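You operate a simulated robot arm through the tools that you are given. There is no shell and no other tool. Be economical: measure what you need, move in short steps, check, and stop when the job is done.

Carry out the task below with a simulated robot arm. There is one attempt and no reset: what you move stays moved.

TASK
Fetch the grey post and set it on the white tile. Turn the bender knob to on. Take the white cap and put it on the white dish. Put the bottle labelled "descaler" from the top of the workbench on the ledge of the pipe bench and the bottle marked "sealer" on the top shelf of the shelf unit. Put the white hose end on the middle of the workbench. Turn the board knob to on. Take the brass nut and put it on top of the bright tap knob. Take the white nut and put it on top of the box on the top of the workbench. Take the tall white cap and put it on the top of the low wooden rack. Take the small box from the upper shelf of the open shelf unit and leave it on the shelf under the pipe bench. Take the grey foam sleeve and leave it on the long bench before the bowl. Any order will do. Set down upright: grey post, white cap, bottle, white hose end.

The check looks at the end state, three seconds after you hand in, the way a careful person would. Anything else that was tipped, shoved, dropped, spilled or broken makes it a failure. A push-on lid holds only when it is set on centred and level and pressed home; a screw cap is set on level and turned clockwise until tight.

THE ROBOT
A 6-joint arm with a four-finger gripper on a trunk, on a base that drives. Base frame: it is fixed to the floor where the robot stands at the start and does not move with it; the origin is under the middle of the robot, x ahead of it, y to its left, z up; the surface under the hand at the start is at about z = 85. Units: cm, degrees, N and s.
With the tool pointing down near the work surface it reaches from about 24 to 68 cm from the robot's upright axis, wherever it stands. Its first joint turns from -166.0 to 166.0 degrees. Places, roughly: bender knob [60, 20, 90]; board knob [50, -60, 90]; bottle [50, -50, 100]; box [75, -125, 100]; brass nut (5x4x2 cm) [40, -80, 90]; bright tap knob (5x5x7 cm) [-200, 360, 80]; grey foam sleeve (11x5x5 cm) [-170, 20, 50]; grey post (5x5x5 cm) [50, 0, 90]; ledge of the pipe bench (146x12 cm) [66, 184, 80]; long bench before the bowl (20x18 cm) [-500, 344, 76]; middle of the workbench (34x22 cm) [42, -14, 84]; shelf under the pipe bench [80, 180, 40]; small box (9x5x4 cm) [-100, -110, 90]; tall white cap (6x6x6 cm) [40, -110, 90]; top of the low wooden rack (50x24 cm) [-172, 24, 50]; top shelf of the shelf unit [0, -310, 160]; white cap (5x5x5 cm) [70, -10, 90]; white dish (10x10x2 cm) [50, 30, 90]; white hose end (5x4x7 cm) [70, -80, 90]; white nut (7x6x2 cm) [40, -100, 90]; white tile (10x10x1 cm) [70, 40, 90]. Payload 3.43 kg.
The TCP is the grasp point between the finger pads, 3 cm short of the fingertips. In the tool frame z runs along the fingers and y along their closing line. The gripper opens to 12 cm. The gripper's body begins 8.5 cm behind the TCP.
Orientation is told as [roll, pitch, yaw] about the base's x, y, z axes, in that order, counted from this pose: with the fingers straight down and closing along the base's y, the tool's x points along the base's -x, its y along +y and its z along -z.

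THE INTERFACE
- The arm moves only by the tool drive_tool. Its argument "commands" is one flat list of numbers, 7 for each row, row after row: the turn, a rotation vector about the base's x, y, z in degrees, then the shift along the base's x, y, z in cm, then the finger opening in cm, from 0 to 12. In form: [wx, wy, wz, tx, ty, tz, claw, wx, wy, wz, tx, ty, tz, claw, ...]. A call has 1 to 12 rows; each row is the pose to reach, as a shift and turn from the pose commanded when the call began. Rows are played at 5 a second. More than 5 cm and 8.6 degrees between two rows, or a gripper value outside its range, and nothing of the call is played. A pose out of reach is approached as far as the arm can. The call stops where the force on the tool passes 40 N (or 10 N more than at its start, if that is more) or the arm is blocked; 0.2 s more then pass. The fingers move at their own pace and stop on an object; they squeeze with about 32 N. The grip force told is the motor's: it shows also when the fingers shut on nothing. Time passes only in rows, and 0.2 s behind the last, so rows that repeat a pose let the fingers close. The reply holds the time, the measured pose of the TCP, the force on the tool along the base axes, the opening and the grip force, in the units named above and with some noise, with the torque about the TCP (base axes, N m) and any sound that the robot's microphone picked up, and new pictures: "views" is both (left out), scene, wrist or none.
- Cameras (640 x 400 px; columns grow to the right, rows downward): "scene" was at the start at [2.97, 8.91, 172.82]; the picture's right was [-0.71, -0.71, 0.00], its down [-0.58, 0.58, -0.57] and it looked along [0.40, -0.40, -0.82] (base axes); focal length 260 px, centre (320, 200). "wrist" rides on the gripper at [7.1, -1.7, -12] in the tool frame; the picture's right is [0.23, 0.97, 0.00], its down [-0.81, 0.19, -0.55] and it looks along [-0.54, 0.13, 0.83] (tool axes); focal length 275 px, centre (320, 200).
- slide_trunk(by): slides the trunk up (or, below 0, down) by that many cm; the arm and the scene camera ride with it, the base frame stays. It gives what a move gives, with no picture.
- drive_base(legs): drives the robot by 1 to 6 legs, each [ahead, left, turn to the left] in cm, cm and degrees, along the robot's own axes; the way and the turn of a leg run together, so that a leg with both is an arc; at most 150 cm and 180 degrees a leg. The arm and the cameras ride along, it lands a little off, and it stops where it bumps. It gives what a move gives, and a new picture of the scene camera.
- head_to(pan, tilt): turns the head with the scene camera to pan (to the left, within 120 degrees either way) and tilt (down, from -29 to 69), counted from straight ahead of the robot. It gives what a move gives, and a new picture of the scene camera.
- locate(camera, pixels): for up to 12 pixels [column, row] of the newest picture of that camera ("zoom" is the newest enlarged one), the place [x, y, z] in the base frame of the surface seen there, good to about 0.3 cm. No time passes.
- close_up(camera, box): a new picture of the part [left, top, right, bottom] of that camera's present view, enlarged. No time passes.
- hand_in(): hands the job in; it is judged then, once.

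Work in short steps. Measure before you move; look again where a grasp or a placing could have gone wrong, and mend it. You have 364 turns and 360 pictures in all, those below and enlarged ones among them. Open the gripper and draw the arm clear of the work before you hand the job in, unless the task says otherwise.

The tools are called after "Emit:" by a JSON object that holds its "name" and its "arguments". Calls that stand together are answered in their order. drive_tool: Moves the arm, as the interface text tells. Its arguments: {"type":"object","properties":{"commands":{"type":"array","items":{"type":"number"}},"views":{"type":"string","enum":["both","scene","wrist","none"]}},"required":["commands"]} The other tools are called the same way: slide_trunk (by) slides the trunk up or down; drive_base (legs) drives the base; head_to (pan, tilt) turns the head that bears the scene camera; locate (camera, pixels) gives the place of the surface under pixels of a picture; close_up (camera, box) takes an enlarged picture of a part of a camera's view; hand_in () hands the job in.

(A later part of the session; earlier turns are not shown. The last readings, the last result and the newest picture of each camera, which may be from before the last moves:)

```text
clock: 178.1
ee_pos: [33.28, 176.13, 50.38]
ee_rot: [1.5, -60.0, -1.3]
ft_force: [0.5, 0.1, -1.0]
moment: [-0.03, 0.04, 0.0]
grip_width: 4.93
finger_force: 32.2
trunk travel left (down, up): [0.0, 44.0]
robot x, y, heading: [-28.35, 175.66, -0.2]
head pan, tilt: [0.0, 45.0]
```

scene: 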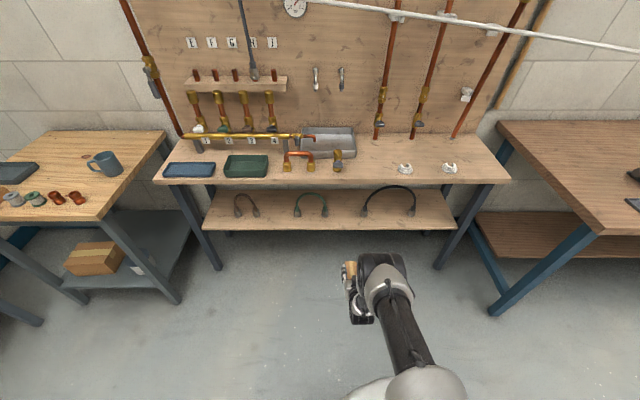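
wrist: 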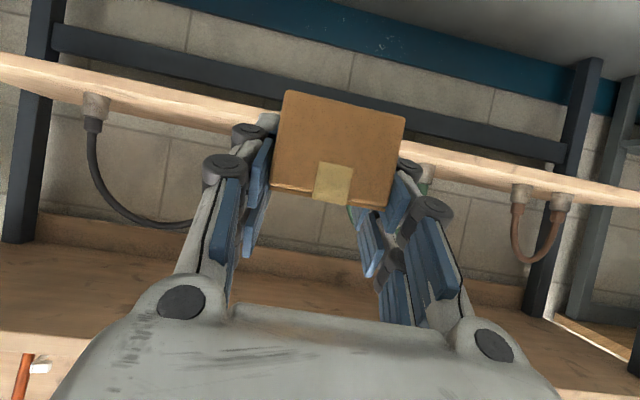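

Clear view. I measure the gap and shelf edge.

Emit:
{"name": "locate", "arguments": {"camera": "scene", "pixels": [[325, 211], [364, 212], [340, 226], [345, 215], [345, 200], [345, 195], [340, 180], [405, 170], [449, 168], [380, 165], [338, 168]]}}

```text
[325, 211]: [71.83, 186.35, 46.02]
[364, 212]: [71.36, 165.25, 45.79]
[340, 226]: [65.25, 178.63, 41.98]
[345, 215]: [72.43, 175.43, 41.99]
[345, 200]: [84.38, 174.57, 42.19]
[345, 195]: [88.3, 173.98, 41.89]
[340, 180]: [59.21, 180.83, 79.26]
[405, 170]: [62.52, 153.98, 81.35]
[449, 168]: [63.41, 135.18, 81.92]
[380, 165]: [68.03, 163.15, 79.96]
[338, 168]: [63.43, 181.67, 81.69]
```

Gap centre y=175.8, lined up. I drive ahead 37.5 with the box 5 cm above the shelf.

Emit:
{"name": "drive_base", "arguments": {"legs": [[37.5, 0, 0]]}}

Emit:
{"name": "drive_tool", "arguments": {"commands": [0, 0, 0, 0, 0, -2, 0, 0, 0, 0, 0, 0, -4, 0, 0, 0, 0, 0, 0, -4.5, 0], "views": "both"}}

```text
clock: 180.5
ee_pos: [71.16, 176.79, 50.46]
ee_rot: [1.5, -60.0, -0.7]
ft_force: [-0.8, 0.4, -1.6]
moment: [-0.01, 0.0, -0.02]
grip_width: 4.97
finger_force: 32.2
trunk travel left (down, up): [0.0, 44.0]
robot x, y, heading: [9.56, 176.17, 0.4]
head pan, tilt: [0.0, 45.0]
```

scene: 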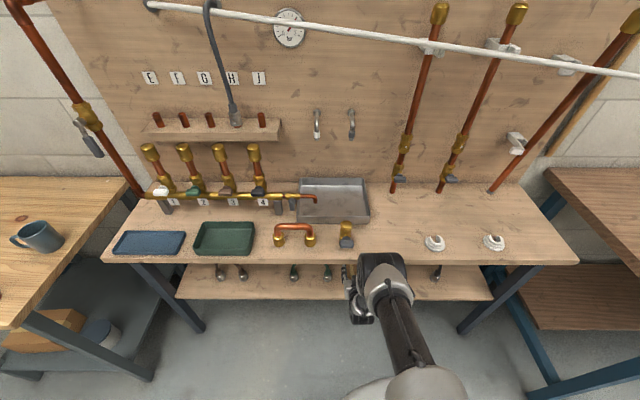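

```text
clock: 181.3
ee_pos: [71.12, 176.88, 46.0]
ee_rot: [1.5, -60.0, -0.7]
ft_force: [1.0, -0.6, -0.6]
moment: [-0.01, -0.03, -0.02]
grip_width: 4.93
finger_force: 32.3
trunk travel left (down, up): [0.0, 44.0]
robot x, y, heading: [9.44, 175.93, 0.4]
head pan, tilt: [0.0, 45.0]
```

scene: 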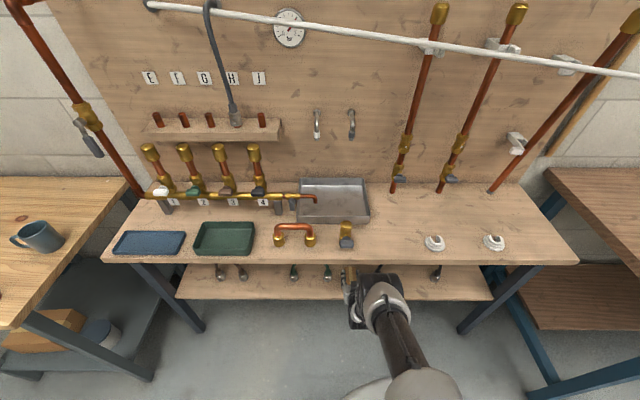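
wrist: 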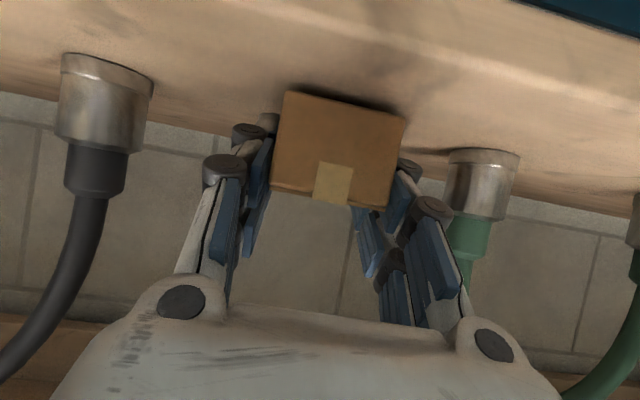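

Nearly down; I creep 0.5 lower and watch the force.

Emit:
{"name": "drive_tool", "arguments": {"commands": [0, 0, 0, 0, 0, -0.25, 0, 0, 0, 0, 0, 0, -0.5, 0], "views": "none"}}

```text
clock: 181.9
ee_pos: [71.23, 176.8, 45.66]
ee_rot: [1.5, -60.0, -0.6]
ft_force: [-1.0, -0.1, 3.4]
moment: [-0.13, 0.24, -0.05]
grip_width: 4.93
finger_force: 31.7
trunk travel left (down, up): [0.0, 44.0]
robot x, y, heading: [9.34, 175.87, 0.3]
head pan, tilt: [0.0, 45.0]
```

Contact. I open to 6.6 and withdraw straight back.

Emit:
{"name": "drive_tool", "arguments": {"commands": [0, 0, 0, 0, 0, 0, 5.8, 0, 0, 0, 0, 0, 0.2, 6.6, 0, 0, 0, 0, 0, 0.4, 6.6, 0, 0, 0, -3, 0, 0.8, 6.6, 0, 0, 0, -7, 0, 1.2, 6.6, 0, 0, 0, -11, 0, 1.5, 6.6], "views": "wrist"}}

Emit:
{"name": "drive_base", "arguments": {"legs": [[-40, 0, 0]]}}

```text
clock: 183.3
ee_pos: [60.12, 176.74, 46.94]
ee_rot: [1.5, -60.1, -0.6]
ft_force: [0.8, 0.5, 0.7]
moment: [0.01, 0.02, 0.02]
grip_width: 6.61
finger_force: 0.0
trunk travel left (down, up): [0.0, 44.0]
robot x, y, heading: [9.82, 175.63, 0.2]
head pan, tilt: [0.0, 45.0]
```

wrist: 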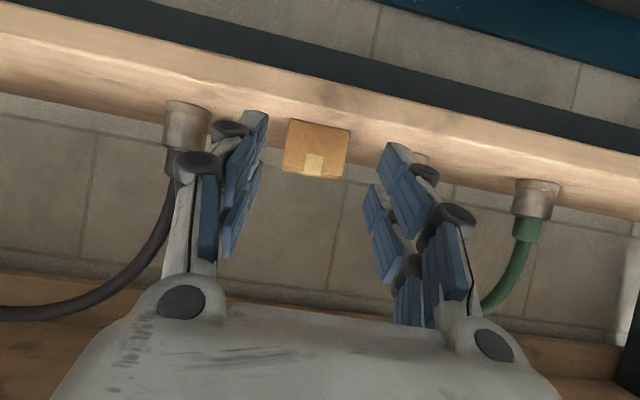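

```text
clock: 185.8
ee_pos: [20.08, 176.7, 46.97]
ee_rot: [1.4, -60.0, -0.3]
ft_force: [-0.2, 0.3, -0.7]
moment: [0.0, -0.02, 0.0]
grip_width: 6.63
finger_force: 0.1
trunk travel left (down, up): [0.0, 44.0]
robot x, y, heading: [-30.81, 175.79, 0.6]
head pan, tilt: [0.0, 45.0]
```

scene: 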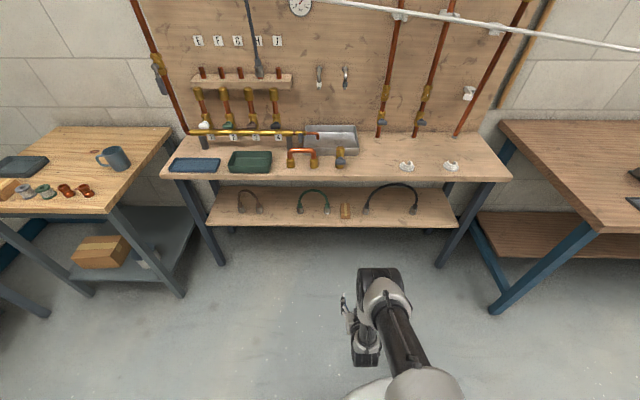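

Small box rests on the shelf between the loops. I raise the trunk to normal and return the tool to vertical.

Emit:
{"name": "slide_trunk", "arguments": {"by": 25}}

Emit:
{"name": "drive_tool", "arguments": {"commands": [0, 0, 0, 0, 0, 4.8, 12, 0, 7.5, 0, -0.5, 0, 9.6, 12, 0, 15, 0, -1, 0, 14.4, 12, 0, 22.5, 0, -1.5, 0, 19.2, 12, 0, 30, 0, -2, 0, 24, 12, 0, 37.5, 0, -3, 0, 28.6, 12, 0, 45, 0, -4, 0, 33, 12, 0, 52.5, 0, -4, 0, 37.5, 12, 0, 60, 0, -4, 0, 42, 12, 0, 60, 0, -4, 0, 46, 12, 0, 60, 0, -4, 0, 50, 12], "views": "none"}}

Emit:
{"name": "drive_base", "arguments": {"legs": [[0, -120, 0], [0, -110, 0]]}}

```text
clock: 188.4
ee_pos: [20.05, 176.63, 71.94]
ee_rot: [1.5, -60.0, -0.2]
ft_force: [0.1, -0.2, 0.4]
moment: [-0.01, -0.02, -0.03]
grip_width: 6.65
finger_force: 0.0
trunk travel left (down, up): [-25.0, 19.0]
robot x, y, heading: [-30.98, 175.71, 0.7]
head pan, tilt: [0.0, 45.0]
```

```text
clock: 190.8
ee_pos: [16.06, 176.54, 121.98]
ee_rot: [1.3, 0.1, -0.1]
ft_force: [0.9, 0.8, -0.6]
moment: [0.01, -0.02, 0.01]
grip_width: 11.97
finger_force: 0.1
out of reach, approached as far as the arm can: row 7
trunk travel left (down, up): [-25.0, 19.0]
robot x, y, heading: [-30.31, 175.64, 1.1]
head pan, tilt: [0.0, 45.0]
```

```text
clock: 202.3
ee_pos: [21.03, -57.22, 121.95]
ee_rot: [1.4, 0.0, 0.4]
ft_force: [-0.4, 0.7, -0.1]
moment: [0.03, -0.05, -0.01]
grip_width: 11.99
finger_force: 0.1
trunk travel left (down, up): [-25.0, 19.0]
robot x, y, heading: [-26.03, -58.64, 1.3]
head pan, tilt: [0.0, 45.0]
```

scene: 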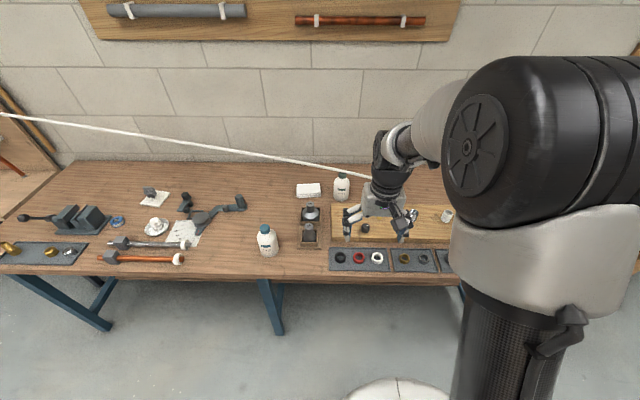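

I correct the 1.3° roll, drive ahead, and measure the hose's course near the descaler.

Emit:
{"name": "drive_base", "arguments": {"legs": [[34, 0, -1.3]]}}

Emit:
{"name": "drive_tool", "arguments": {"commands": [-1.4, 0, 0, 0, 0, -4, 12, -1.4, 0, 0, 1, 1, -8, 12], "views": "wrist"}}

Emit:
{"name": "close_up", "arguments": {"camera": "scene", "box": [200, 100, 480, 280]}}

```text
clock: 204.6
ee_pos: [55.01, -57.57, 121.74]
ee_rot: [1.3, 0.0, -0.6]
ft_force: [1.0, 0.7, 0.3]
moment: [0.02, 0.04, 0.02]
grip_width: 12.0
finger_force: 0.0
trunk travel left (down, up): [-25.0, 19.0]
robot x, y, heading: [8.3, -58.17, 0.0]
head pan, tilt: [0.0, 45.0]
```

scene: 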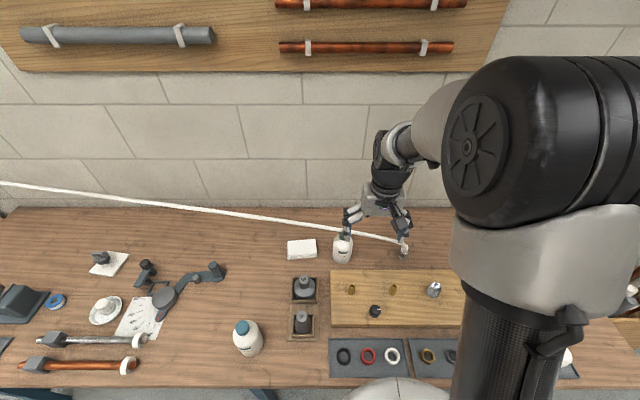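

```text
clock: 205.2
ee_pos: [56.18, -56.69, 113.73]
ee_rot: [0.0, 0.0, -0.8]
ft_force: [1.4, -0.7, 0.5]
moment: [-0.03, -0.01, -0.02]
grip_width: 12.01
finger_force: 0.1
trunk travel left (down, up): [-25.0, 19.0]
robot x, y, heading: [8.23, -57.74, 0.0]
head pan, tilt: [0.0, 45.0]
```

wrist: 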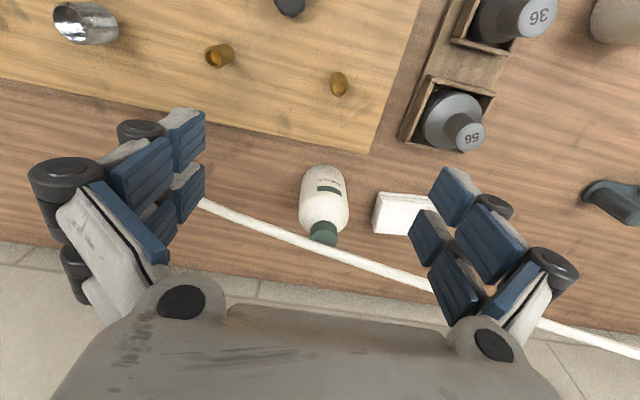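

```text
2.22 times, centred on (340, 190) of scene
```

zoom: 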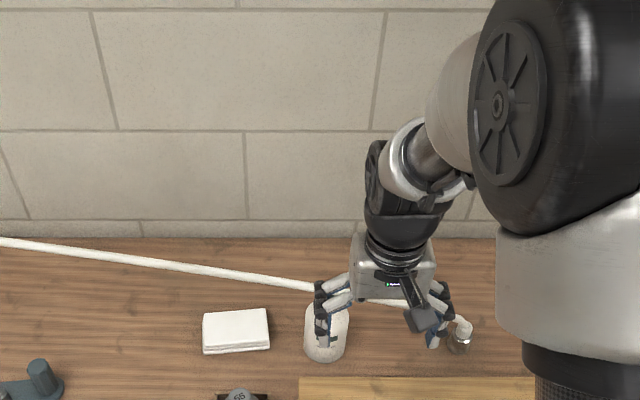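

Emit:
{"name": "locate", "arguments": {"camera": "wrist", "pixels": [[323, 233], [311, 233], [336, 233], [323, 244], [323, 222], [270, 231], [300, 241], [345, 257], [380, 270], [300, 205], [348, 205], [215, 205]]}}

Emit:
{"name": "close_up", "arguments": {"camera": "wrist", "box": [230, 150, 430, 290]}}

```text
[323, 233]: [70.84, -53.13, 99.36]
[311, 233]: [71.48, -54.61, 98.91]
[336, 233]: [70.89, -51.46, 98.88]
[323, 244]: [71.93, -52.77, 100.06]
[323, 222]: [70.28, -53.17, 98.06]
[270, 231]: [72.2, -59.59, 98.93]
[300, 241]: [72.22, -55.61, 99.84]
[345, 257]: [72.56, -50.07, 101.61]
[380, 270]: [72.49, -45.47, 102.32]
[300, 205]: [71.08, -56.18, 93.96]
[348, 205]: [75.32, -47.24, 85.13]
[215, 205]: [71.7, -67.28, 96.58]
```

```text
2.86 times, centred on (330, 220) of wrist
```

zoom: 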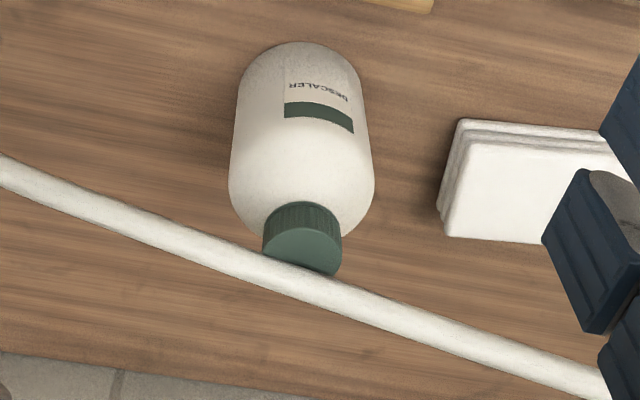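

The hose lies right over the descaler's cap, so the hose end must be moved first. I look closely at the hose end (70.7,-76).

Emit:
{"name": "drive_tool", "arguments": {"commands": [0, 0, 0.8, 1, -4.5, 0, 12, 0, 0, 0.8, 2, -9, 0, 12, 0, 0, 0.8, 3, -13.5, -2, 12, 0, 0, 0.8, 4, -18, -4, 12, 0, 0, 0.8, 5, -21, -6, 12], "views": "wrist"}}

Emit:
{"name": "close_up", "arguments": {"camera": "wrist", "box": [240, 110, 400, 230]}}

```text
refused: row 3 steps farther than a row can; nothing moved
```

```text
3.33 times, centred on (320, 170) of wrist
```

zoom: 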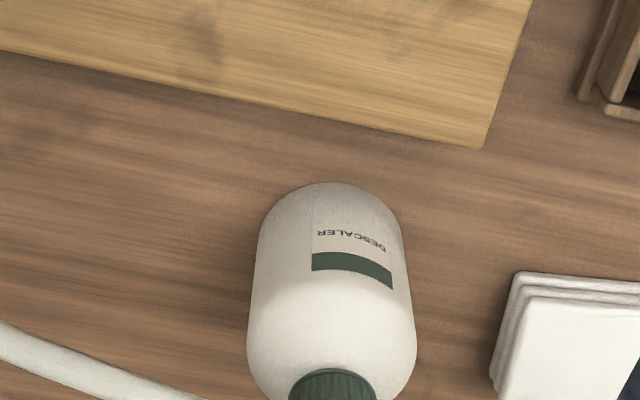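

A row was a bit too long; I redo it with smaller steps.

Emit:
{"name": "drive_tool", "arguments": {"commands": [0, 0, 0.8, 1, -4, 0, 12, 0, 0, 0.8, 2, -8, 0, 12, 0, 0, 0.8, 3, -12, -2, 12, 0, 0, 0.8, 4, -16, -4, 12, 0, 0, 0.8, 5, -20, -6, 12], "views": "wrist"}}

Emit:
{"name": "close_up", "arguments": {"camera": "wrist", "box": [240, 110, 420, 240]}}

```text
clock: 206.3
ee_pos: [60.97, -76.71, 107.91]
ee_rot: [-0.1, 0.0, 0.1]
ft_force: [0.0, -0.7, -0.3]
moment: [0.01, 0.03, 0.02]
grip_width: 11.99
finger_force: 0.2
trunk travel left (down, up): [-25.0, 19.0]
robot x, y, heading: [8.22, -58.29, 0.2]
head pan, tilt: [0.0, 45.0]
```

wrist: 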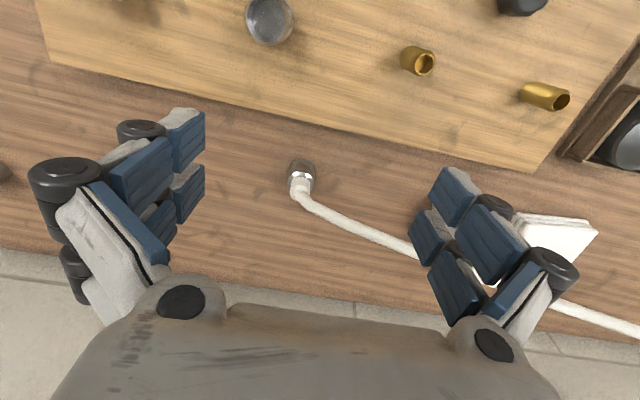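

```text
3.08 times, centred on (330, 175) of wrist
```

zoom: 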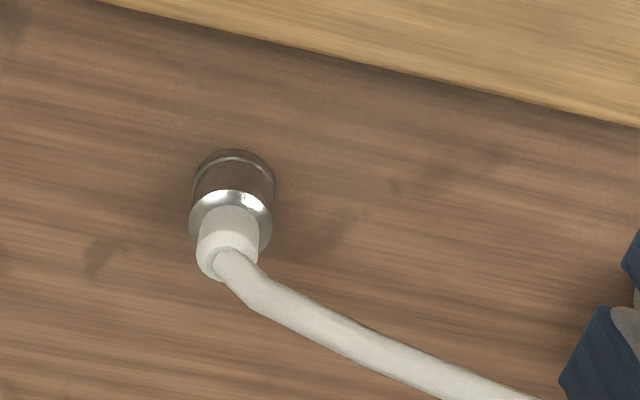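

Emit:
{"name": "locate", "arguments": {"camera": "zoom", "pixels": [[233, 180], [197, 190], [272, 195], [232, 160], [228, 235], [210, 258], [250, 280], [330, 330], [440, 380]]}}

```text
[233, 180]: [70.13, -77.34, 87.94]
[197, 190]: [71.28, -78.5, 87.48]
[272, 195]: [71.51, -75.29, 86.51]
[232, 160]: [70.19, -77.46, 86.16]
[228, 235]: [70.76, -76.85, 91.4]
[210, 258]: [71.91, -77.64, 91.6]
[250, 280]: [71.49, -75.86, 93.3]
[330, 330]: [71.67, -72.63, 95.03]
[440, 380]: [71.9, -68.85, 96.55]
```

Ferrule axis ≈(71.6,-77.0), hose leaves toward +y. I shift the base 12 right and yaw the gripper +90° so that the fingers close along x, clear of the hose.

Emit:
{"name": "drive_base", "arguments": {"legs": [[0, -12, 0]]}}

Emit:
{"name": "drive_tool", "arguments": {"commands": [0, 0, 8.2, 0, 1, 0, 12, 0, 0, 16.4, 0, 2, 0, 12, 0, 0, 24.6, 0, 3, 0, 12, 0, 0, 32.8, 0, 4, 0, 12, 0, 0, 41, 0, 5, 0, 12, 0, 0, 49.2, 0, 6, 0, 12, 0, 0, 57.4, 0, 7, 0, 12, 0, 0, 65.6, 0, 8, 0, 12, 0, 0, 73.8, 1, 7, 0, 12, 0, 0, 82, 3, 6, 0, 12, 0, 0, 90, 5, 5, 0, 12], "views": "wrist"}}

```text
clock: 207.6
ee_pos: [60.87, -88.23, 107.87]
ee_rot: [0.0, 0.0, 0.1]
ft_force: [-0.3, -0.3, -0.3]
moment: [0.06, -0.05, -0.01]
grip_width: 12.01
finger_force: 0.0
trunk travel left (down, up): [-25.0, 19.0]
robot x, y, heading: [8.78, -69.84, 0.3]
head pan, tilt: [0.0, 45.0]
```

scene: 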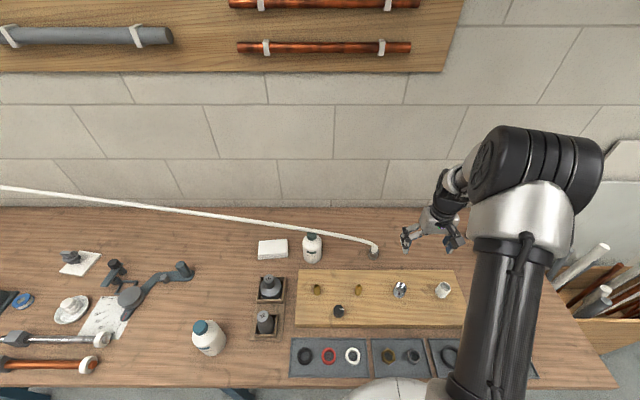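

```text
clock: 210.0
ee_pos: [66.07, -83.21, 107.86]
ee_rot: [-0.1, -0.1, 90.3]
ft_force: [-0.2, 0.0, -0.5]
moment: [0.02, 0.03, 0.02]
grip_width: 12.02
finger_force: 0.0
trunk travel left (down, up): [-25.0, 19.0]
robot x, y, heading: [8.35, -69.88, 0.3]
head pan, tilt: [0.0, 45.0]
```

wrist: 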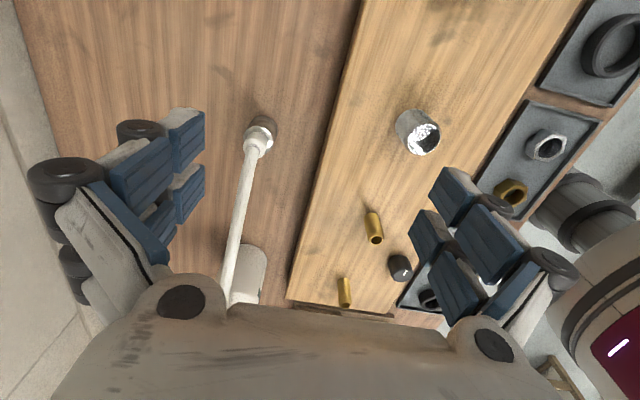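

Emit:
{"name": "locate", "arguments": {"camera": "wrist", "pixels": [[262, 118], [277, 122], [249, 120], [258, 140], [250, 158], [240, 200]]}}

Emit:
{"name": "close_up", "arguments": {"camera": "wrist", "box": [210, 90, 310, 190]}}

```text
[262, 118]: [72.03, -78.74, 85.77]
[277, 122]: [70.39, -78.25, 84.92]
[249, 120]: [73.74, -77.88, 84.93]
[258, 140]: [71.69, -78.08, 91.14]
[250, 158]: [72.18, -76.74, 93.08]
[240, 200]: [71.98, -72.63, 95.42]
```

```text
4.00 times, centred on (260, 140) of wrist
```

zoom: 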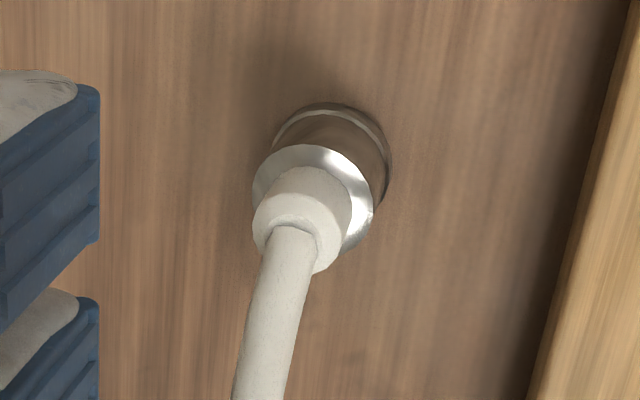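

Emit:
{"name": "locate", "arguments": {"camera": "zoom", "pixels": [[620, 100], [600, 150], [590, 60], [560, 200]]}}

Emit:
{"name": "drive_tool", "arguments": {"commands": [0, 0, 0, 3, 3, 0, 9, 0, 0, 0, 5.8, 6.2, 0, 6, 0, 0, 0, 5.8, 6.2, -4.5, 6, 0, 0, 0, 5.8, 6.2, -9, 6, 0, 0, 0, 5.8, 6.2, -12, 6], "views": "wrist"}}

```text
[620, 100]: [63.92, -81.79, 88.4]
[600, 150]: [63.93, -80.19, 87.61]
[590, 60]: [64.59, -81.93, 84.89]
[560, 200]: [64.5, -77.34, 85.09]
```

```text
clock: 211.2
ee_pos: [71.76, -76.8, 95.84]
ee_rot: [-0.1, 0.0, 90.2]
ft_force: [-0.4, -0.3, 0.4]
moment: [0.04, 0.0, 0.0]
grip_width: 5.98
finger_force: 0.1
trunk travel left (down, up): [-25.0, 19.0]
robot x, y, heading: [8.21, -69.94, 0.3]
head pan, tilt: [0.0, 45.0]
```

wrist: 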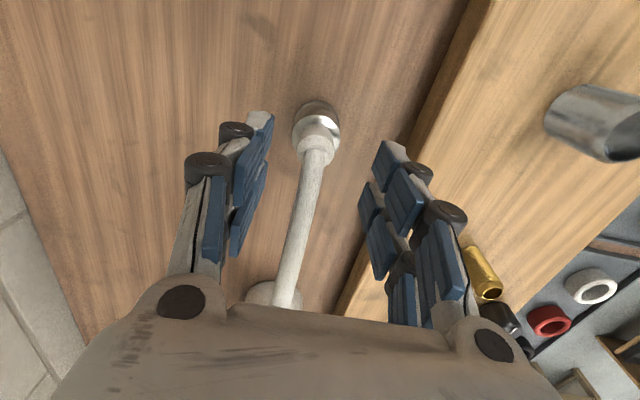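

Clear. Descend to z≈88.8 and close on the ferrule.

Emit:
{"name": "drive_tool", "arguments": {"commands": [0, 0, 0, 0, 0, -4, 6, 0, 0, 0, 0, 0, -7, 6, 0, 0, 0, 0, 0, -7, 2, 0, 0, 0, 0, 0, -7, 0, 0, 0, 0, 0, 0, -7, 0, 0, 0, 0, 0, 0, -6, 0], "views": "wrist"}}

```text
clock: 212.6
ee_pos: [71.85, -77.07, 89.87]
ee_rot: [-0.1, 0.0, 90.1]
ft_force: [-0.1, -0.1, -1.0]
moment: [0.03, -0.03, 0.01]
grip_width: 3.47
finger_force: 31.4
trunk travel left (down, up): [-25.0, 19.0]
robot x, y, heading: [8.17, -69.8, 0.3]
head pan, tilt: [0.0, 45.0]
```

wrist: 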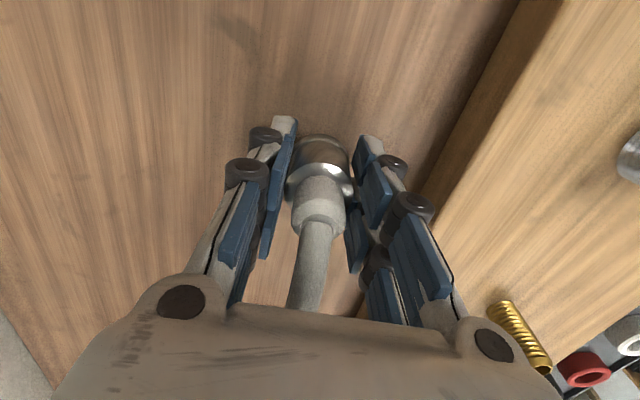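

Held. I lift it straight and watch force and the hose.

Emit:
{"name": "drive_tool", "arguments": {"commands": [0, 0, 0, 0, 0, 4, 0, 0, 0, 0, 0, 0, 8, 0, 0, 0, 0, 0, 0, 12, 0, 0, 0, 0, 0, 0, 16, 0, 0, 0, 0, 0, 0, 20, 0], "views": "scene"}}

Emit:
{"name": "close_up", "arguments": {"camera": "scene", "box": [220, 150, 480, 290]}}

```text
clock: 213.8
ee_pos: [71.68, -76.93, 110.07]
ee_rot: [-0.2, 0.0, 90.2]
ft_force: [0.0, -0.2, -0.9]
moment: [-0.02, -0.03, -0.01]
grip_width: 3.48
finger_force: 31.9
trunk travel left (down, up): [-25.0, 19.0]
robot x, y, heading: [8.32, -69.73, 0.7]
head pan, tilt: [0.0, 45.0]
```

scene: 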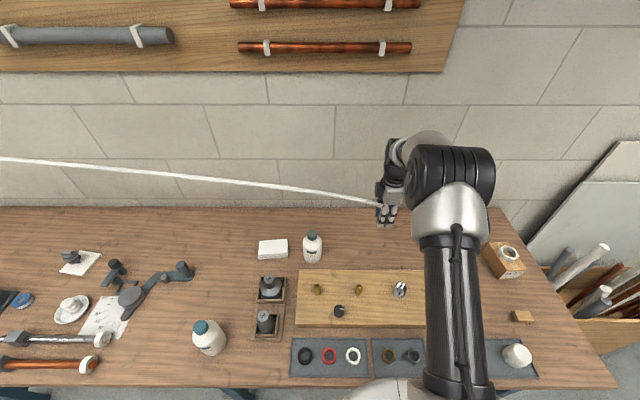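

```text
2.46 times, centred on (350, 220) of scene
```

zoom: 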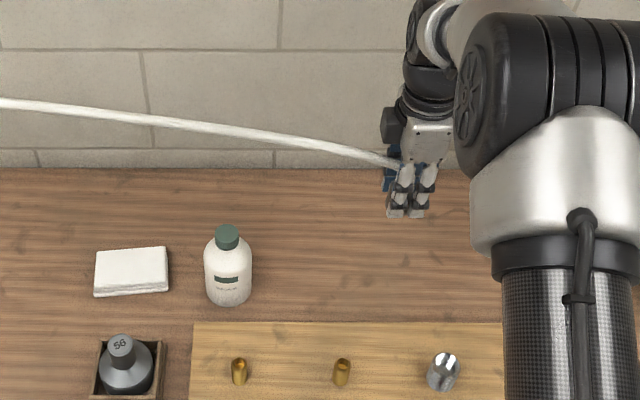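

The hose follows freely. I drive left 55 with the end at z 110.

Emit:
{"name": "drive_base", "arguments": {"legs": [[0, 56, -0.4]]}}

Emit:
{"name": "drive_tool", "arguments": {"commands": [0, 0, 0, -4, 2, 0, 0, 0, 0, 0, -8, 4, 0, 0, 0, 0, 0, -12, 6, 0, 0, 0, 0, 0, -16, 8, 0, 0, 0, 0, 0, -20, 10, 0, 0, 0, 0, 0, -24, 12, 0, 0, 0, 0, 0, -27, 13, -3, 0], "views": "both"}}

```text
clock: 216.9
ee_pos: [71.6, -22.23, 109.91]
ee_rot: [-0.2, 0.0, 90.2]
ft_force: [-0.1, 0.1, 0.4]
moment: [0.04, 0.02, 0.01]
grip_width: 3.48
finger_force: 32.0
trunk travel left (down, up): [-25.0, 19.0]
robot x, y, heading: [8.13, -15.09, 0.3]
head pan, tilt: [0.0, 45.0]
```

scene: 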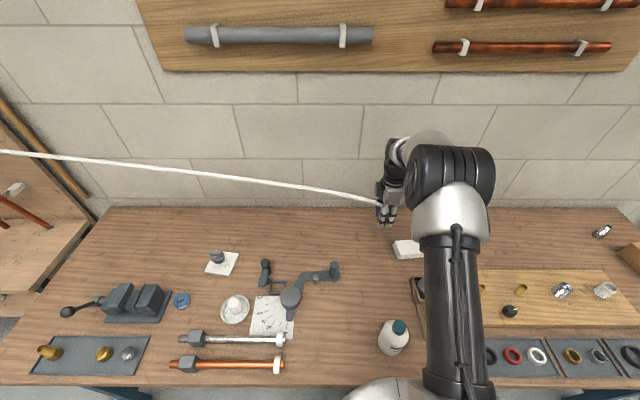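

```text
clock: 218.5
ee_pos: [44.68, -9.14, 106.81]
ee_rot: [-0.1, 0.1, 90.1]
ft_force: [0.4, 0.9, 0.0]
moment: [0.01, -0.01, 0.02]
grip_width: 3.5
finger_force: 32.0
trunk travel left (down, up): [-25.0, 19.0]
robot x, y, heading: [7.85, -15.15, 0.4]
head pan, tilt: [0.0, 45.0]
```

scene: 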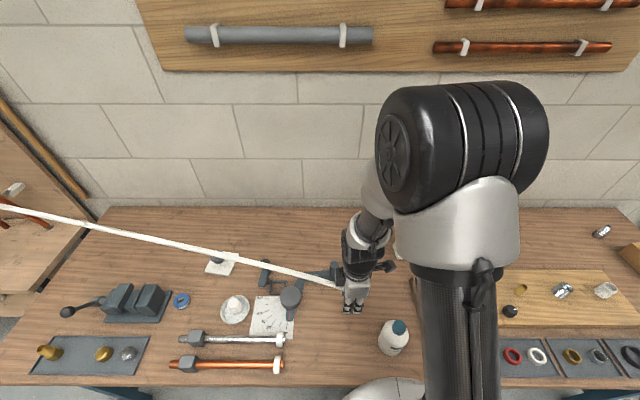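
wrist: 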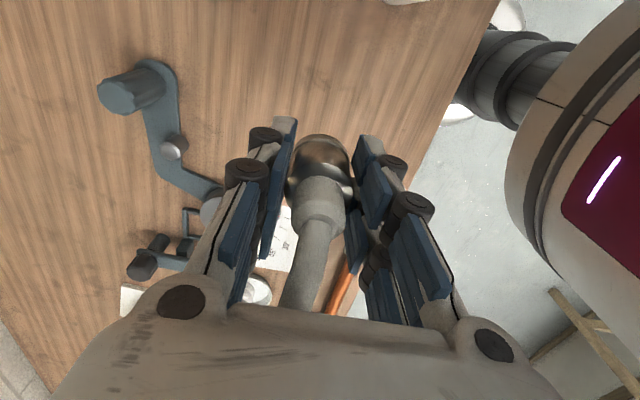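

The hose now leads toward the pipe bench above the dish and post. I lower the end at (44.7,-9), watching the hose height.

Emit:
{"name": "drive_tool", "arguments": {"commands": [0, 0, 0, 0, 0, -4.5, 0, 0, 0, 0, 0, 0, -9, 0, 0, 0, 0, 0, 0, -13, 0], "views": "scene"}}

Emit:
{"name": "close_up", "arguments": {"camera": "scene", "box": [180, 200, 400, 350]}}

Emit:
{"name": "locate", "arguments": {"camera": "scene", "pixels": [[320, 287], [300, 281], [280, 275], [260, 270], [230, 262], [200, 255], [150, 243], [100, 231], [50, 219], [10, 208]]}}

```text
clock: 219.3
ee_pos: [44.81, -9.24, 93.79]
ee_rot: [-0.2, 0.0, 90.2]
ft_force: [-0.4, 0.8, -0.4]
moment: [0.0, -0.03, -0.01]
grip_width: 3.48
finger_force: 31.9
trunk travel left (down, up): [-25.0, 19.0]
robot x, y, heading: [8.18, -15.5, 0.8]
head pan, tilt: [0.0, 45.0]
```

scene: 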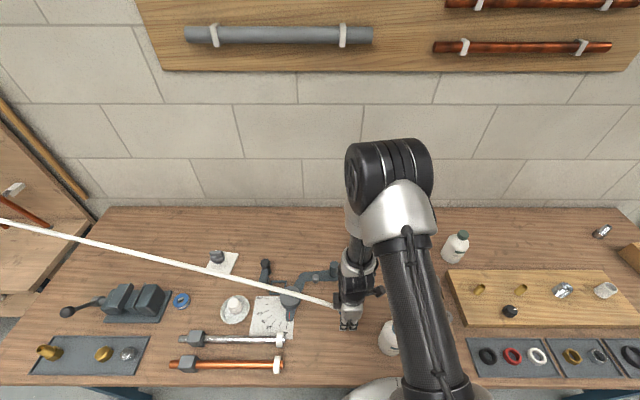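

```text
2.67 times, centred on (290, 275) of scene
```

zoom: 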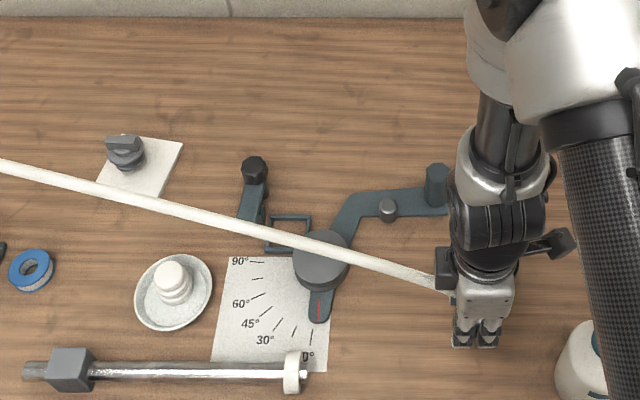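

```text
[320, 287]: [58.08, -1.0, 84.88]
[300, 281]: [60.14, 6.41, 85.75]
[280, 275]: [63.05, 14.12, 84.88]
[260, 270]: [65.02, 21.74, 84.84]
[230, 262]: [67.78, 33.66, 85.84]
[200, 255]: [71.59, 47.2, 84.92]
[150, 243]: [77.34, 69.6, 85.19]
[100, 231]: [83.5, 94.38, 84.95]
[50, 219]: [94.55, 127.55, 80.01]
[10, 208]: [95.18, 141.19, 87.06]
```

Emit:
{"name": "locate", "arguments": {"camera": "zoom", "pixels": [[400, 271], [360, 258], [300, 239], [250, 225], [200, 211], [150, 199], [100, 187], [40, 173]]}}

```text
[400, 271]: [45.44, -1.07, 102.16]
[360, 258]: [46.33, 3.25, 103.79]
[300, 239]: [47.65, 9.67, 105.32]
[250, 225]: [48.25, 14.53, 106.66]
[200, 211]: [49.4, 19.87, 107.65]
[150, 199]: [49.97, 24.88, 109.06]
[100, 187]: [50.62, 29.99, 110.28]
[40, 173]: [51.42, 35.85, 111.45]
```

The hose stays well above everything. I lower to the bench.

Emit:
{"name": "drive_tool", "arguments": {"commands": [0, 0, 0, 0, 0, -3, 0, 0, 0, 0, 0, 0, -4.6, 0, 0, 0, 0, 0, 0, -4.9, 0, 0, 0, 0, 0, 0, -5.1, 0], "views": "none"}}

```text
clock: 220.3
ee_pos: [44.45, -9.21, 88.78]
ee_rot: [-0.1, 0.1, 90.2]
ft_force: [-0.5, -0.1, -0.1]
moment: [-0.03, -0.05, -0.01]
grip_width: 3.48
finger_force: 32.0
trunk travel left (down, up): [-25.0, 19.0]
robot x, y, heading: [7.8, -14.82, 0.2]
head pan, tilt: [0.0, 45.0]
```

Emit:
{"name": "drive_tool", "arguments": {"commands": [0, 0, 0, 0, 0, -0.2, 0, 0, 0, 0, 0, 0, -0.4, 0], "views": "none"}}

```text
clock: 220.9
ee_pos: [44.58, -9.2, 88.54]
ee_rot: [-0.2, -0.1, 90.2]
ft_force: [-3.3, 0.9, 25.3]
moment: [0.09, 0.09, 0.01]
grip_width: 3.54
finger_force: 32.0
trunk travel left (down, up): [-25.0, 19.0]
robot x, y, heading: [7.77, -15.27, 0.4]
head pan, tilt: [0.0, 45.0]
```

Contact. I ease, open and rise slowly, watching the end stay upright.

Emit:
{"name": "drive_tool", "arguments": {"commands": [0, 0, 0, 0, 0, 0.2, 0, 0, 0, 0, 0, 0, 0.2, 4.5, 0, 0, 0, 0, 0, 0.2, 6, 0, 0, 0, 0, 0, 0.2, 6.5], "views": "wrist"}}

```text
clock: 221.9
ee_pos: [44.53, -9.29, 88.69]
ee_rot: [-0.1, -0.1, 90.2]
ft_force: [0.7, -0.6, 0.0]
moment: [0.0, -0.02, -0.01]
grip_width: 6.51
finger_force: 0.1
trunk travel left (down, up): [-25.0, 19.0]
robot x, y, heading: [7.79, -15.29, 0.5]
head pan, tilt: [0.0, 45.0]
```

wrist: 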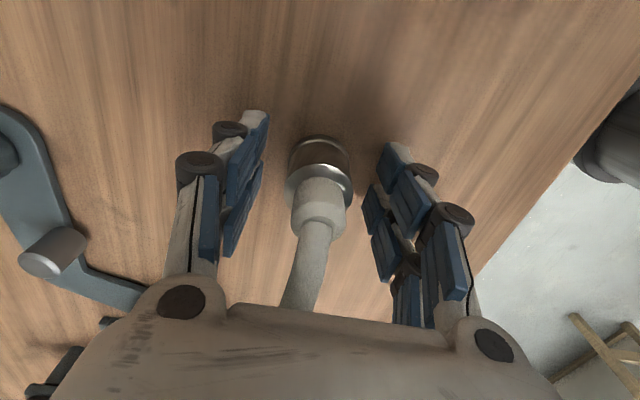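

It stands. I rise straight up.

Emit:
{"name": "drive_tool", "arguments": {"commands": [0, 0, 0, 0, -0.3, 4, 7, 0, 0, 0, 0, -0.6, 8, 8, 0, 0, 0, 0, -1, 12, 9, 0, 0, 0, 0, -2, 16.5, 10, 0, 0, 0, 0, -3, 21, 12, 0, 0, 0, 0, -4, 25.5, 12, 0, 0, 0, 0, -6, 30, 12], "views": "both"}}

```text
clock: 223.5
ee_pos: [44.29, -15.25, 118.65]
ee_rot: [-0.2, 0.0, 90.2]
ft_force: [-0.1, -0.6, 0.0]
moment: [0.02, -0.04, 0.02]
grip_width: 12.0
finger_force: 0.0
trunk travel left (down, up): [-25.0, 19.0]
robot x, y, heading: [8.02, -15.29, 0.4]
head pan, tilt: [0.0, 45.0]
```

scene: 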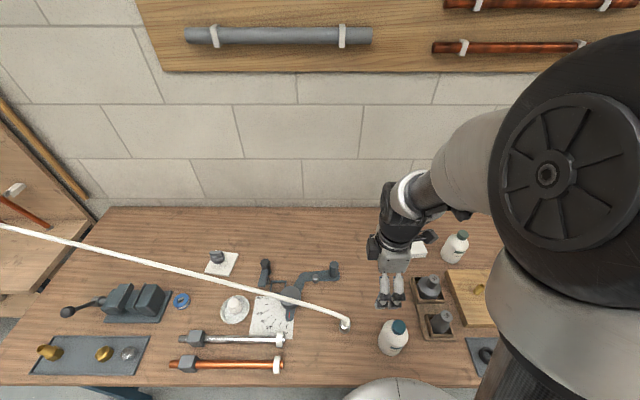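
wrist: 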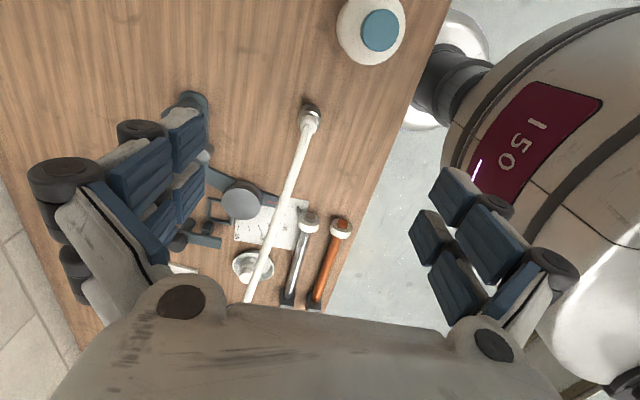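

Hose end stands in the middle. Now to the descaler: drive right 38 and yaw back to 0.

Emit:
{"name": "drive_base", "arguments": {"legs": [[0, -38, -0.4]]}}

Emit:
{"name": "drive_tool", "arguments": {"commands": [0, 0, -8.2, 1, 0, 0, 12, 0, 0, -16.4, 2, 0, 0, 12, 0, 0, -24.6, 4, 0, 0, 12, 0, 0, -32.8, 6, 0, 0, 12, 0, 0, -41, 8, 0, -1, 12, 0, 0, -49.2, 10, 0, -2, 12, 0, 0, -57.4, 12, 0, -3, 12, 0, 0, -65.6, 14, 0, -4, 12, 0, 0, -73.8, 16, 0, -5, 12, 0, 0, -82, 17, 0, -6, 12, 0, 0, -90, 18, 0, -7, 12], "views": "wrist"}}

```text
clock: 225.9
ee_pos: [44.59, -53.38, 118.55]
ee_rot: [-0.1, -0.1, 89.6]
ft_force: [1.1, -0.9, 0.2]
moment: [0.02, 0.0, -0.03]
grip_width: 12.02
finger_force: 0.0
trunk travel left (down, up): [-25.0, 19.0]
robot x, y, heading: [7.95, -52.5, -0.4]
head pan, tilt: [0.0, 45.0]
```

scene: 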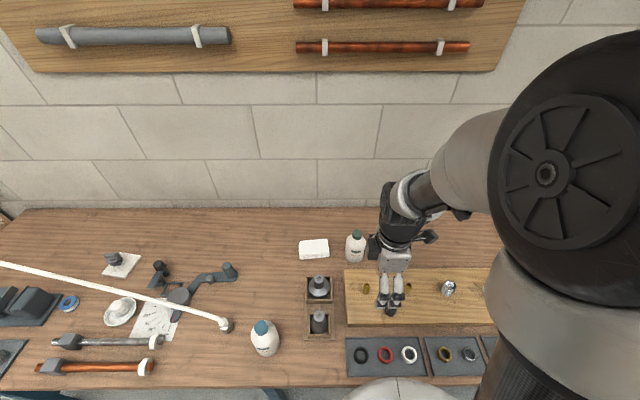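

```text
clock: 228.3
ee_pos: [62.59, -53.31, 111.46]
ee_rot: [0.0, 0.1, -0.6]
ft_force: [-0.1, 0.5, 0.1]
moment: [0.0, -0.02, 0.02]
grip_width: 11.98
finger_force: 0.0
trunk travel left (down, up): [-25.0, 19.0]
robot x, y, heading: [7.7, -53.01, -0.2]
head pan, tilt: [0.0, 45.0]
```

wrist: 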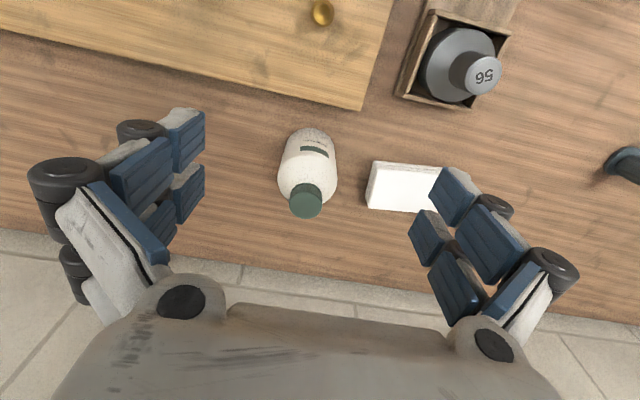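

Emit:
{"name": "locate", "arguments": {"camera": "wrist", "pixels": [[306, 201], [293, 201], [319, 201], [306, 188], [306, 214], [280, 170], [336, 170], [370, 190], [366, 205]]}}

```text
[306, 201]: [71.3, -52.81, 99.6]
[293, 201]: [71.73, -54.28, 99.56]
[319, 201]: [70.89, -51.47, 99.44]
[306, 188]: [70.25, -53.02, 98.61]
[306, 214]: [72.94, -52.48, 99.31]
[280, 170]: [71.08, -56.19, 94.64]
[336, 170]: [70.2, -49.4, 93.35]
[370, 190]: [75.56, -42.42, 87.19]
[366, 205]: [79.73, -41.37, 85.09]
```

Descaler axis (71.5,-52.8). I descend to TCP 92.3, grip, and lift slightly.

Emit:
{"name": "drive_tool", "arguments": {"commands": [0, 0, 0.6, 4.5, 0.2, 0, 10, 0, 0, 0.6, 8.9, 0.5, -1.5, 10, 0, 0, 0.6, 8.9, 0.5, -6, 10, 0, 0, 0.6, 8.9, 0.5, -10.5, 10, 0, 0, 0.6, 8.9, 0.5, -15, 10, 0, 0, 0.6, 8.9, 0.5, -19.2, 10, 0, 0, 0.6, 8.9, 0.5, -19.2, 6, 0, 0, 0.6, 8.9, 0.5, -19.2, 2, 0, 0, 0.6, 8.9, 0.5, -19.2, 0, 0, 0, 0.6, 8.9, 0.5, -19.2, 0, 0, 0, 0.6, 8.9, 0.5, -18.7, 0, 0, 0, 0.6, 8.9, 0.5, -17.2, 0], "views": "wrist"}}

```text
clock: 230.9
ee_pos: [71.41, -52.78, 94.25]
ee_rot: [-0.1, 0.1, 0.2]
ft_force: [0.1, -0.5, -3.3]
moment: [-0.02, 0.04, -0.02]
grip_width: 7.24
finger_force: 32.5
trunk travel left (down, up): [-25.0, 19.0]
robot x, y, heading: [8.31, -52.81, -0.4]
head pan, tilt: [0.0, 45.0]
```

wrist: 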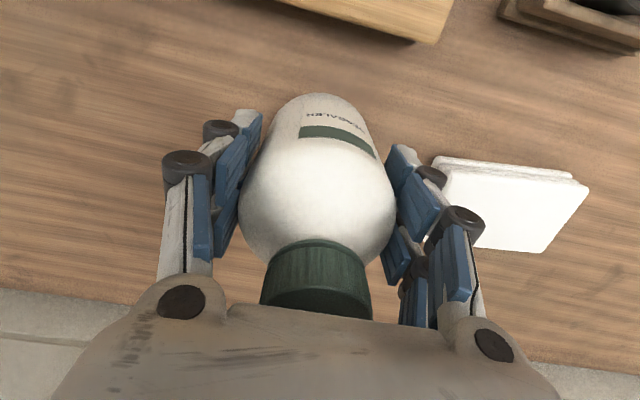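

Held. Lift, retract, back the base away and strafe to the pipe bench.

Emit:
{"name": "drive_tool", "arguments": {"commands": [0, 0, 0, 0, 0, 4.5, 0, 0, 0, 0, 0, 0, 9, 0, 0, 0, 0, -3, 0, 12.5, 0, 0, 0, 0, -6.5, 0, 15.5, 0, 0, 0, 0, -10, 0, 18.5, 0, 0, 0, 0, -13.5, 0, 21.5, 0, 0, 0, 0, -16.5, 0, 24.5, 0, 0, 0, 0, -19, 0, 28, 0], "views": "none"}}

Emit:
{"name": "drive_base", "arguments": {"legs": [[-42, 0, 0], [0, 110, 0.4], [0, 110, 0]]}}

```text
clock: 232.7
ee_pos: [52.04, -52.7, 122.49]
ee_rot: [-0.1, 0.0, 0.3]
ft_force: [-0.8, -0.2, -3.7]
moment: [-0.03, -0.02, -0.01]
grip_width: 7.23
finger_force: 32.1
trunk travel left (down, up): [-25.0, 19.0]
robot x, y, heading: [7.97, -52.56, -0.4]
head pan, tilt: [0.0, 45.0]
```

```text
clock: 245.7
ee_pos: [14.52, 164.78, 122.32]
ee_rot: [0.0, 0.0, -0.8]
ft_force: [0.6, 0.1, -4.1]
moment: [0.01, -0.03, 0.03]
grip_width: 7.26
finger_force: 32.1
trunk travel left (down, up): [-25.0, 19.0]
robot x, y, heading: [-29.81, 165.29, -1.4]
head pan, tilt: [0.0, 45.0]
```

scene: 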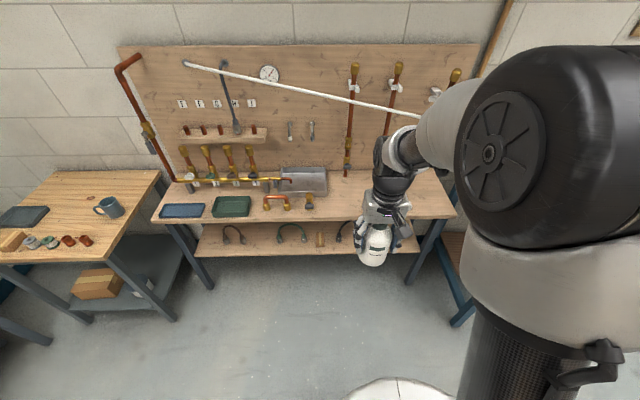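

Emit:
{"name": "close_up", "arguments": {"camera": "scene", "box": [170, 50, 430, 220]}}

Emit:
{"name": "locate", "arguments": {"camera": "scene", "pixels": [[240, 76], [280, 84], [320, 92], [360, 101], [400, 111], [335, 205], [350, 200], [310, 205], [330, 214], [340, 195]]}}

```text
2.35 times, centred on (300, 135) of scene
```

zoom: 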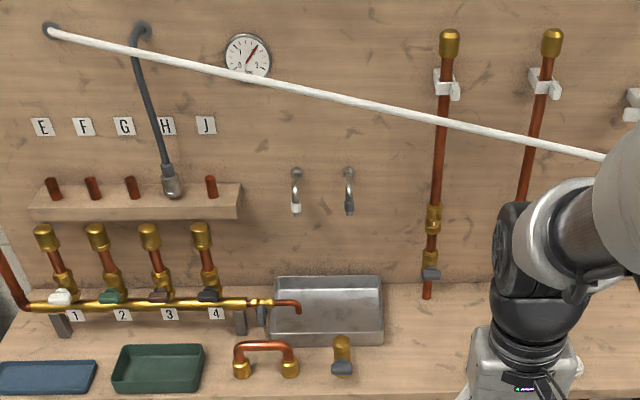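

```text
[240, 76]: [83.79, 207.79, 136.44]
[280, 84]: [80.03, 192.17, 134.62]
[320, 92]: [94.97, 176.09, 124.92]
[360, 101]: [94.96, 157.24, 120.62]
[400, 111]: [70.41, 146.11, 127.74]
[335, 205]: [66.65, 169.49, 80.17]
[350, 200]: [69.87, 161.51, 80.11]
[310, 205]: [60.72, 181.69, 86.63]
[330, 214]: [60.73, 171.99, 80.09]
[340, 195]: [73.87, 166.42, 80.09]
```

At y≈168 the hose is at (75, z≈131), clear of the gripper. I drive ahead 38, then place the descaler at (65.5,168) on the ledge (z 80.1).

Emit:
{"name": "drive_base", "arguments": {"legs": [[0, 2, 1.4], [38, 0, 0]]}}

Emit:
{"name": "drive_tool", "arguments": {"commands": [0, 0, 0, 2, 0, -4, 0, 0, 0, 0, 4, 0, -8, 0, 0, 0, 0, 6, 0, -12, 0, 0, 0, 0, 8, 0, -16, 0, 0, 0, 0, 10, 0, -20, 0, 0, 0, 0, 11, 0, -24, 0], "views": "both"}}

```text
clock: 248.5
ee_pos: [52.52, 167.87, 122.35]
ee_rot: [-0.1, 0.1, 0.7]
ft_force: [0.0, 0.1, -5.0]
moment: [-0.01, 0.05, 0.01]
grip_width: 7.23
finger_force: 32.1
trunk travel left (down, up): [-25.0, 19.0]
robot x, y, heading: [8.3, 167.23, 0.6]
head pan, tilt: [0.0, 45.0]
```

scene: 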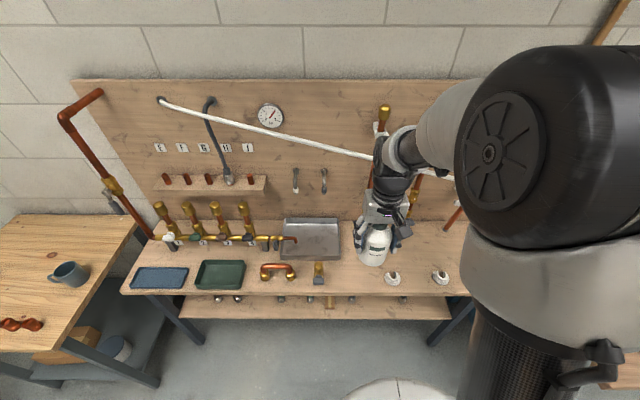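

```text
clock: 249.9
ee_pos: [63.4, 167.78, 98.3]
ee_rot: [-0.1, 0.1, 0.8]
ft_force: [0.8, 0.2, -3.5]
moment: [-0.03, 0.03, 0.0]
grip_width: 7.22
finger_force: 31.9
trunk travel left (down, up): [-25.0, 19.0]
robot x, y, heading: [8.13, 167.28, 0.3]
head pan, tilt: [0.0, 45.0]
```

scene: 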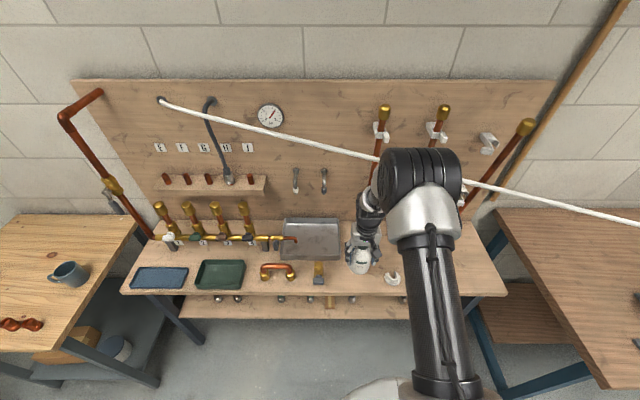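
wrist: 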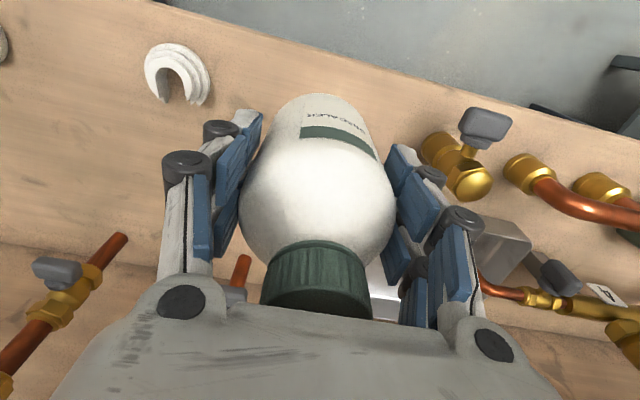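

Aligned; I lower to the ledge.

Emit:
{"name": "drive_tool", "arguments": {"commands": [0, 0, 0, 1, 0, -4, 0, 0, 0, 0, 2, 0, -8, 0, 0, 0, 0, 2, 0, -10.4, 0, 0, 0, 0, 2, 0, -10.8, 0, 0, 0, 0, 2, 0, -11, 0], "views": "none"}}

```text
clock: 251.1
ee_pos: [65.53, 167.76, 87.35]
ee_rot: [-0.2, -0.1, 0.8]
ft_force: [0.5, 0.5, -3.0]
moment: [0.0, 0.05, 0.01]
grip_width: 7.22
finger_force: 31.6
trunk travel left (down, up): [-25.0, 19.0]
robot x, y, heading: [8.43, 167.5, 0.3]
head pan, tilt: [0.0, 45.0]
```

Emit:
{"name": "drive_tool", "arguments": {"commands": [0, 0, 0, 0, 0, -0.2, 0, 0, 0, 0, 0, 0, -0.4, 0], "views": "none"}}

```text
clock: 251.7
ee_pos: [65.48, 167.8, 87.21]
ee_rot: [0.0, -0.5, 0.9]
ft_force: [-3.5, -0.7, 21.0]
moment: [-0.08, -0.08, 0.16]
grip_width: 7.26
finger_force: 32.0
trunk travel left (down, up): [-25.0, 19.0]
robot x, y, heading: [8.25, 167.47, 0.3]
head pan, tilt: [0.0, 45.0]
```

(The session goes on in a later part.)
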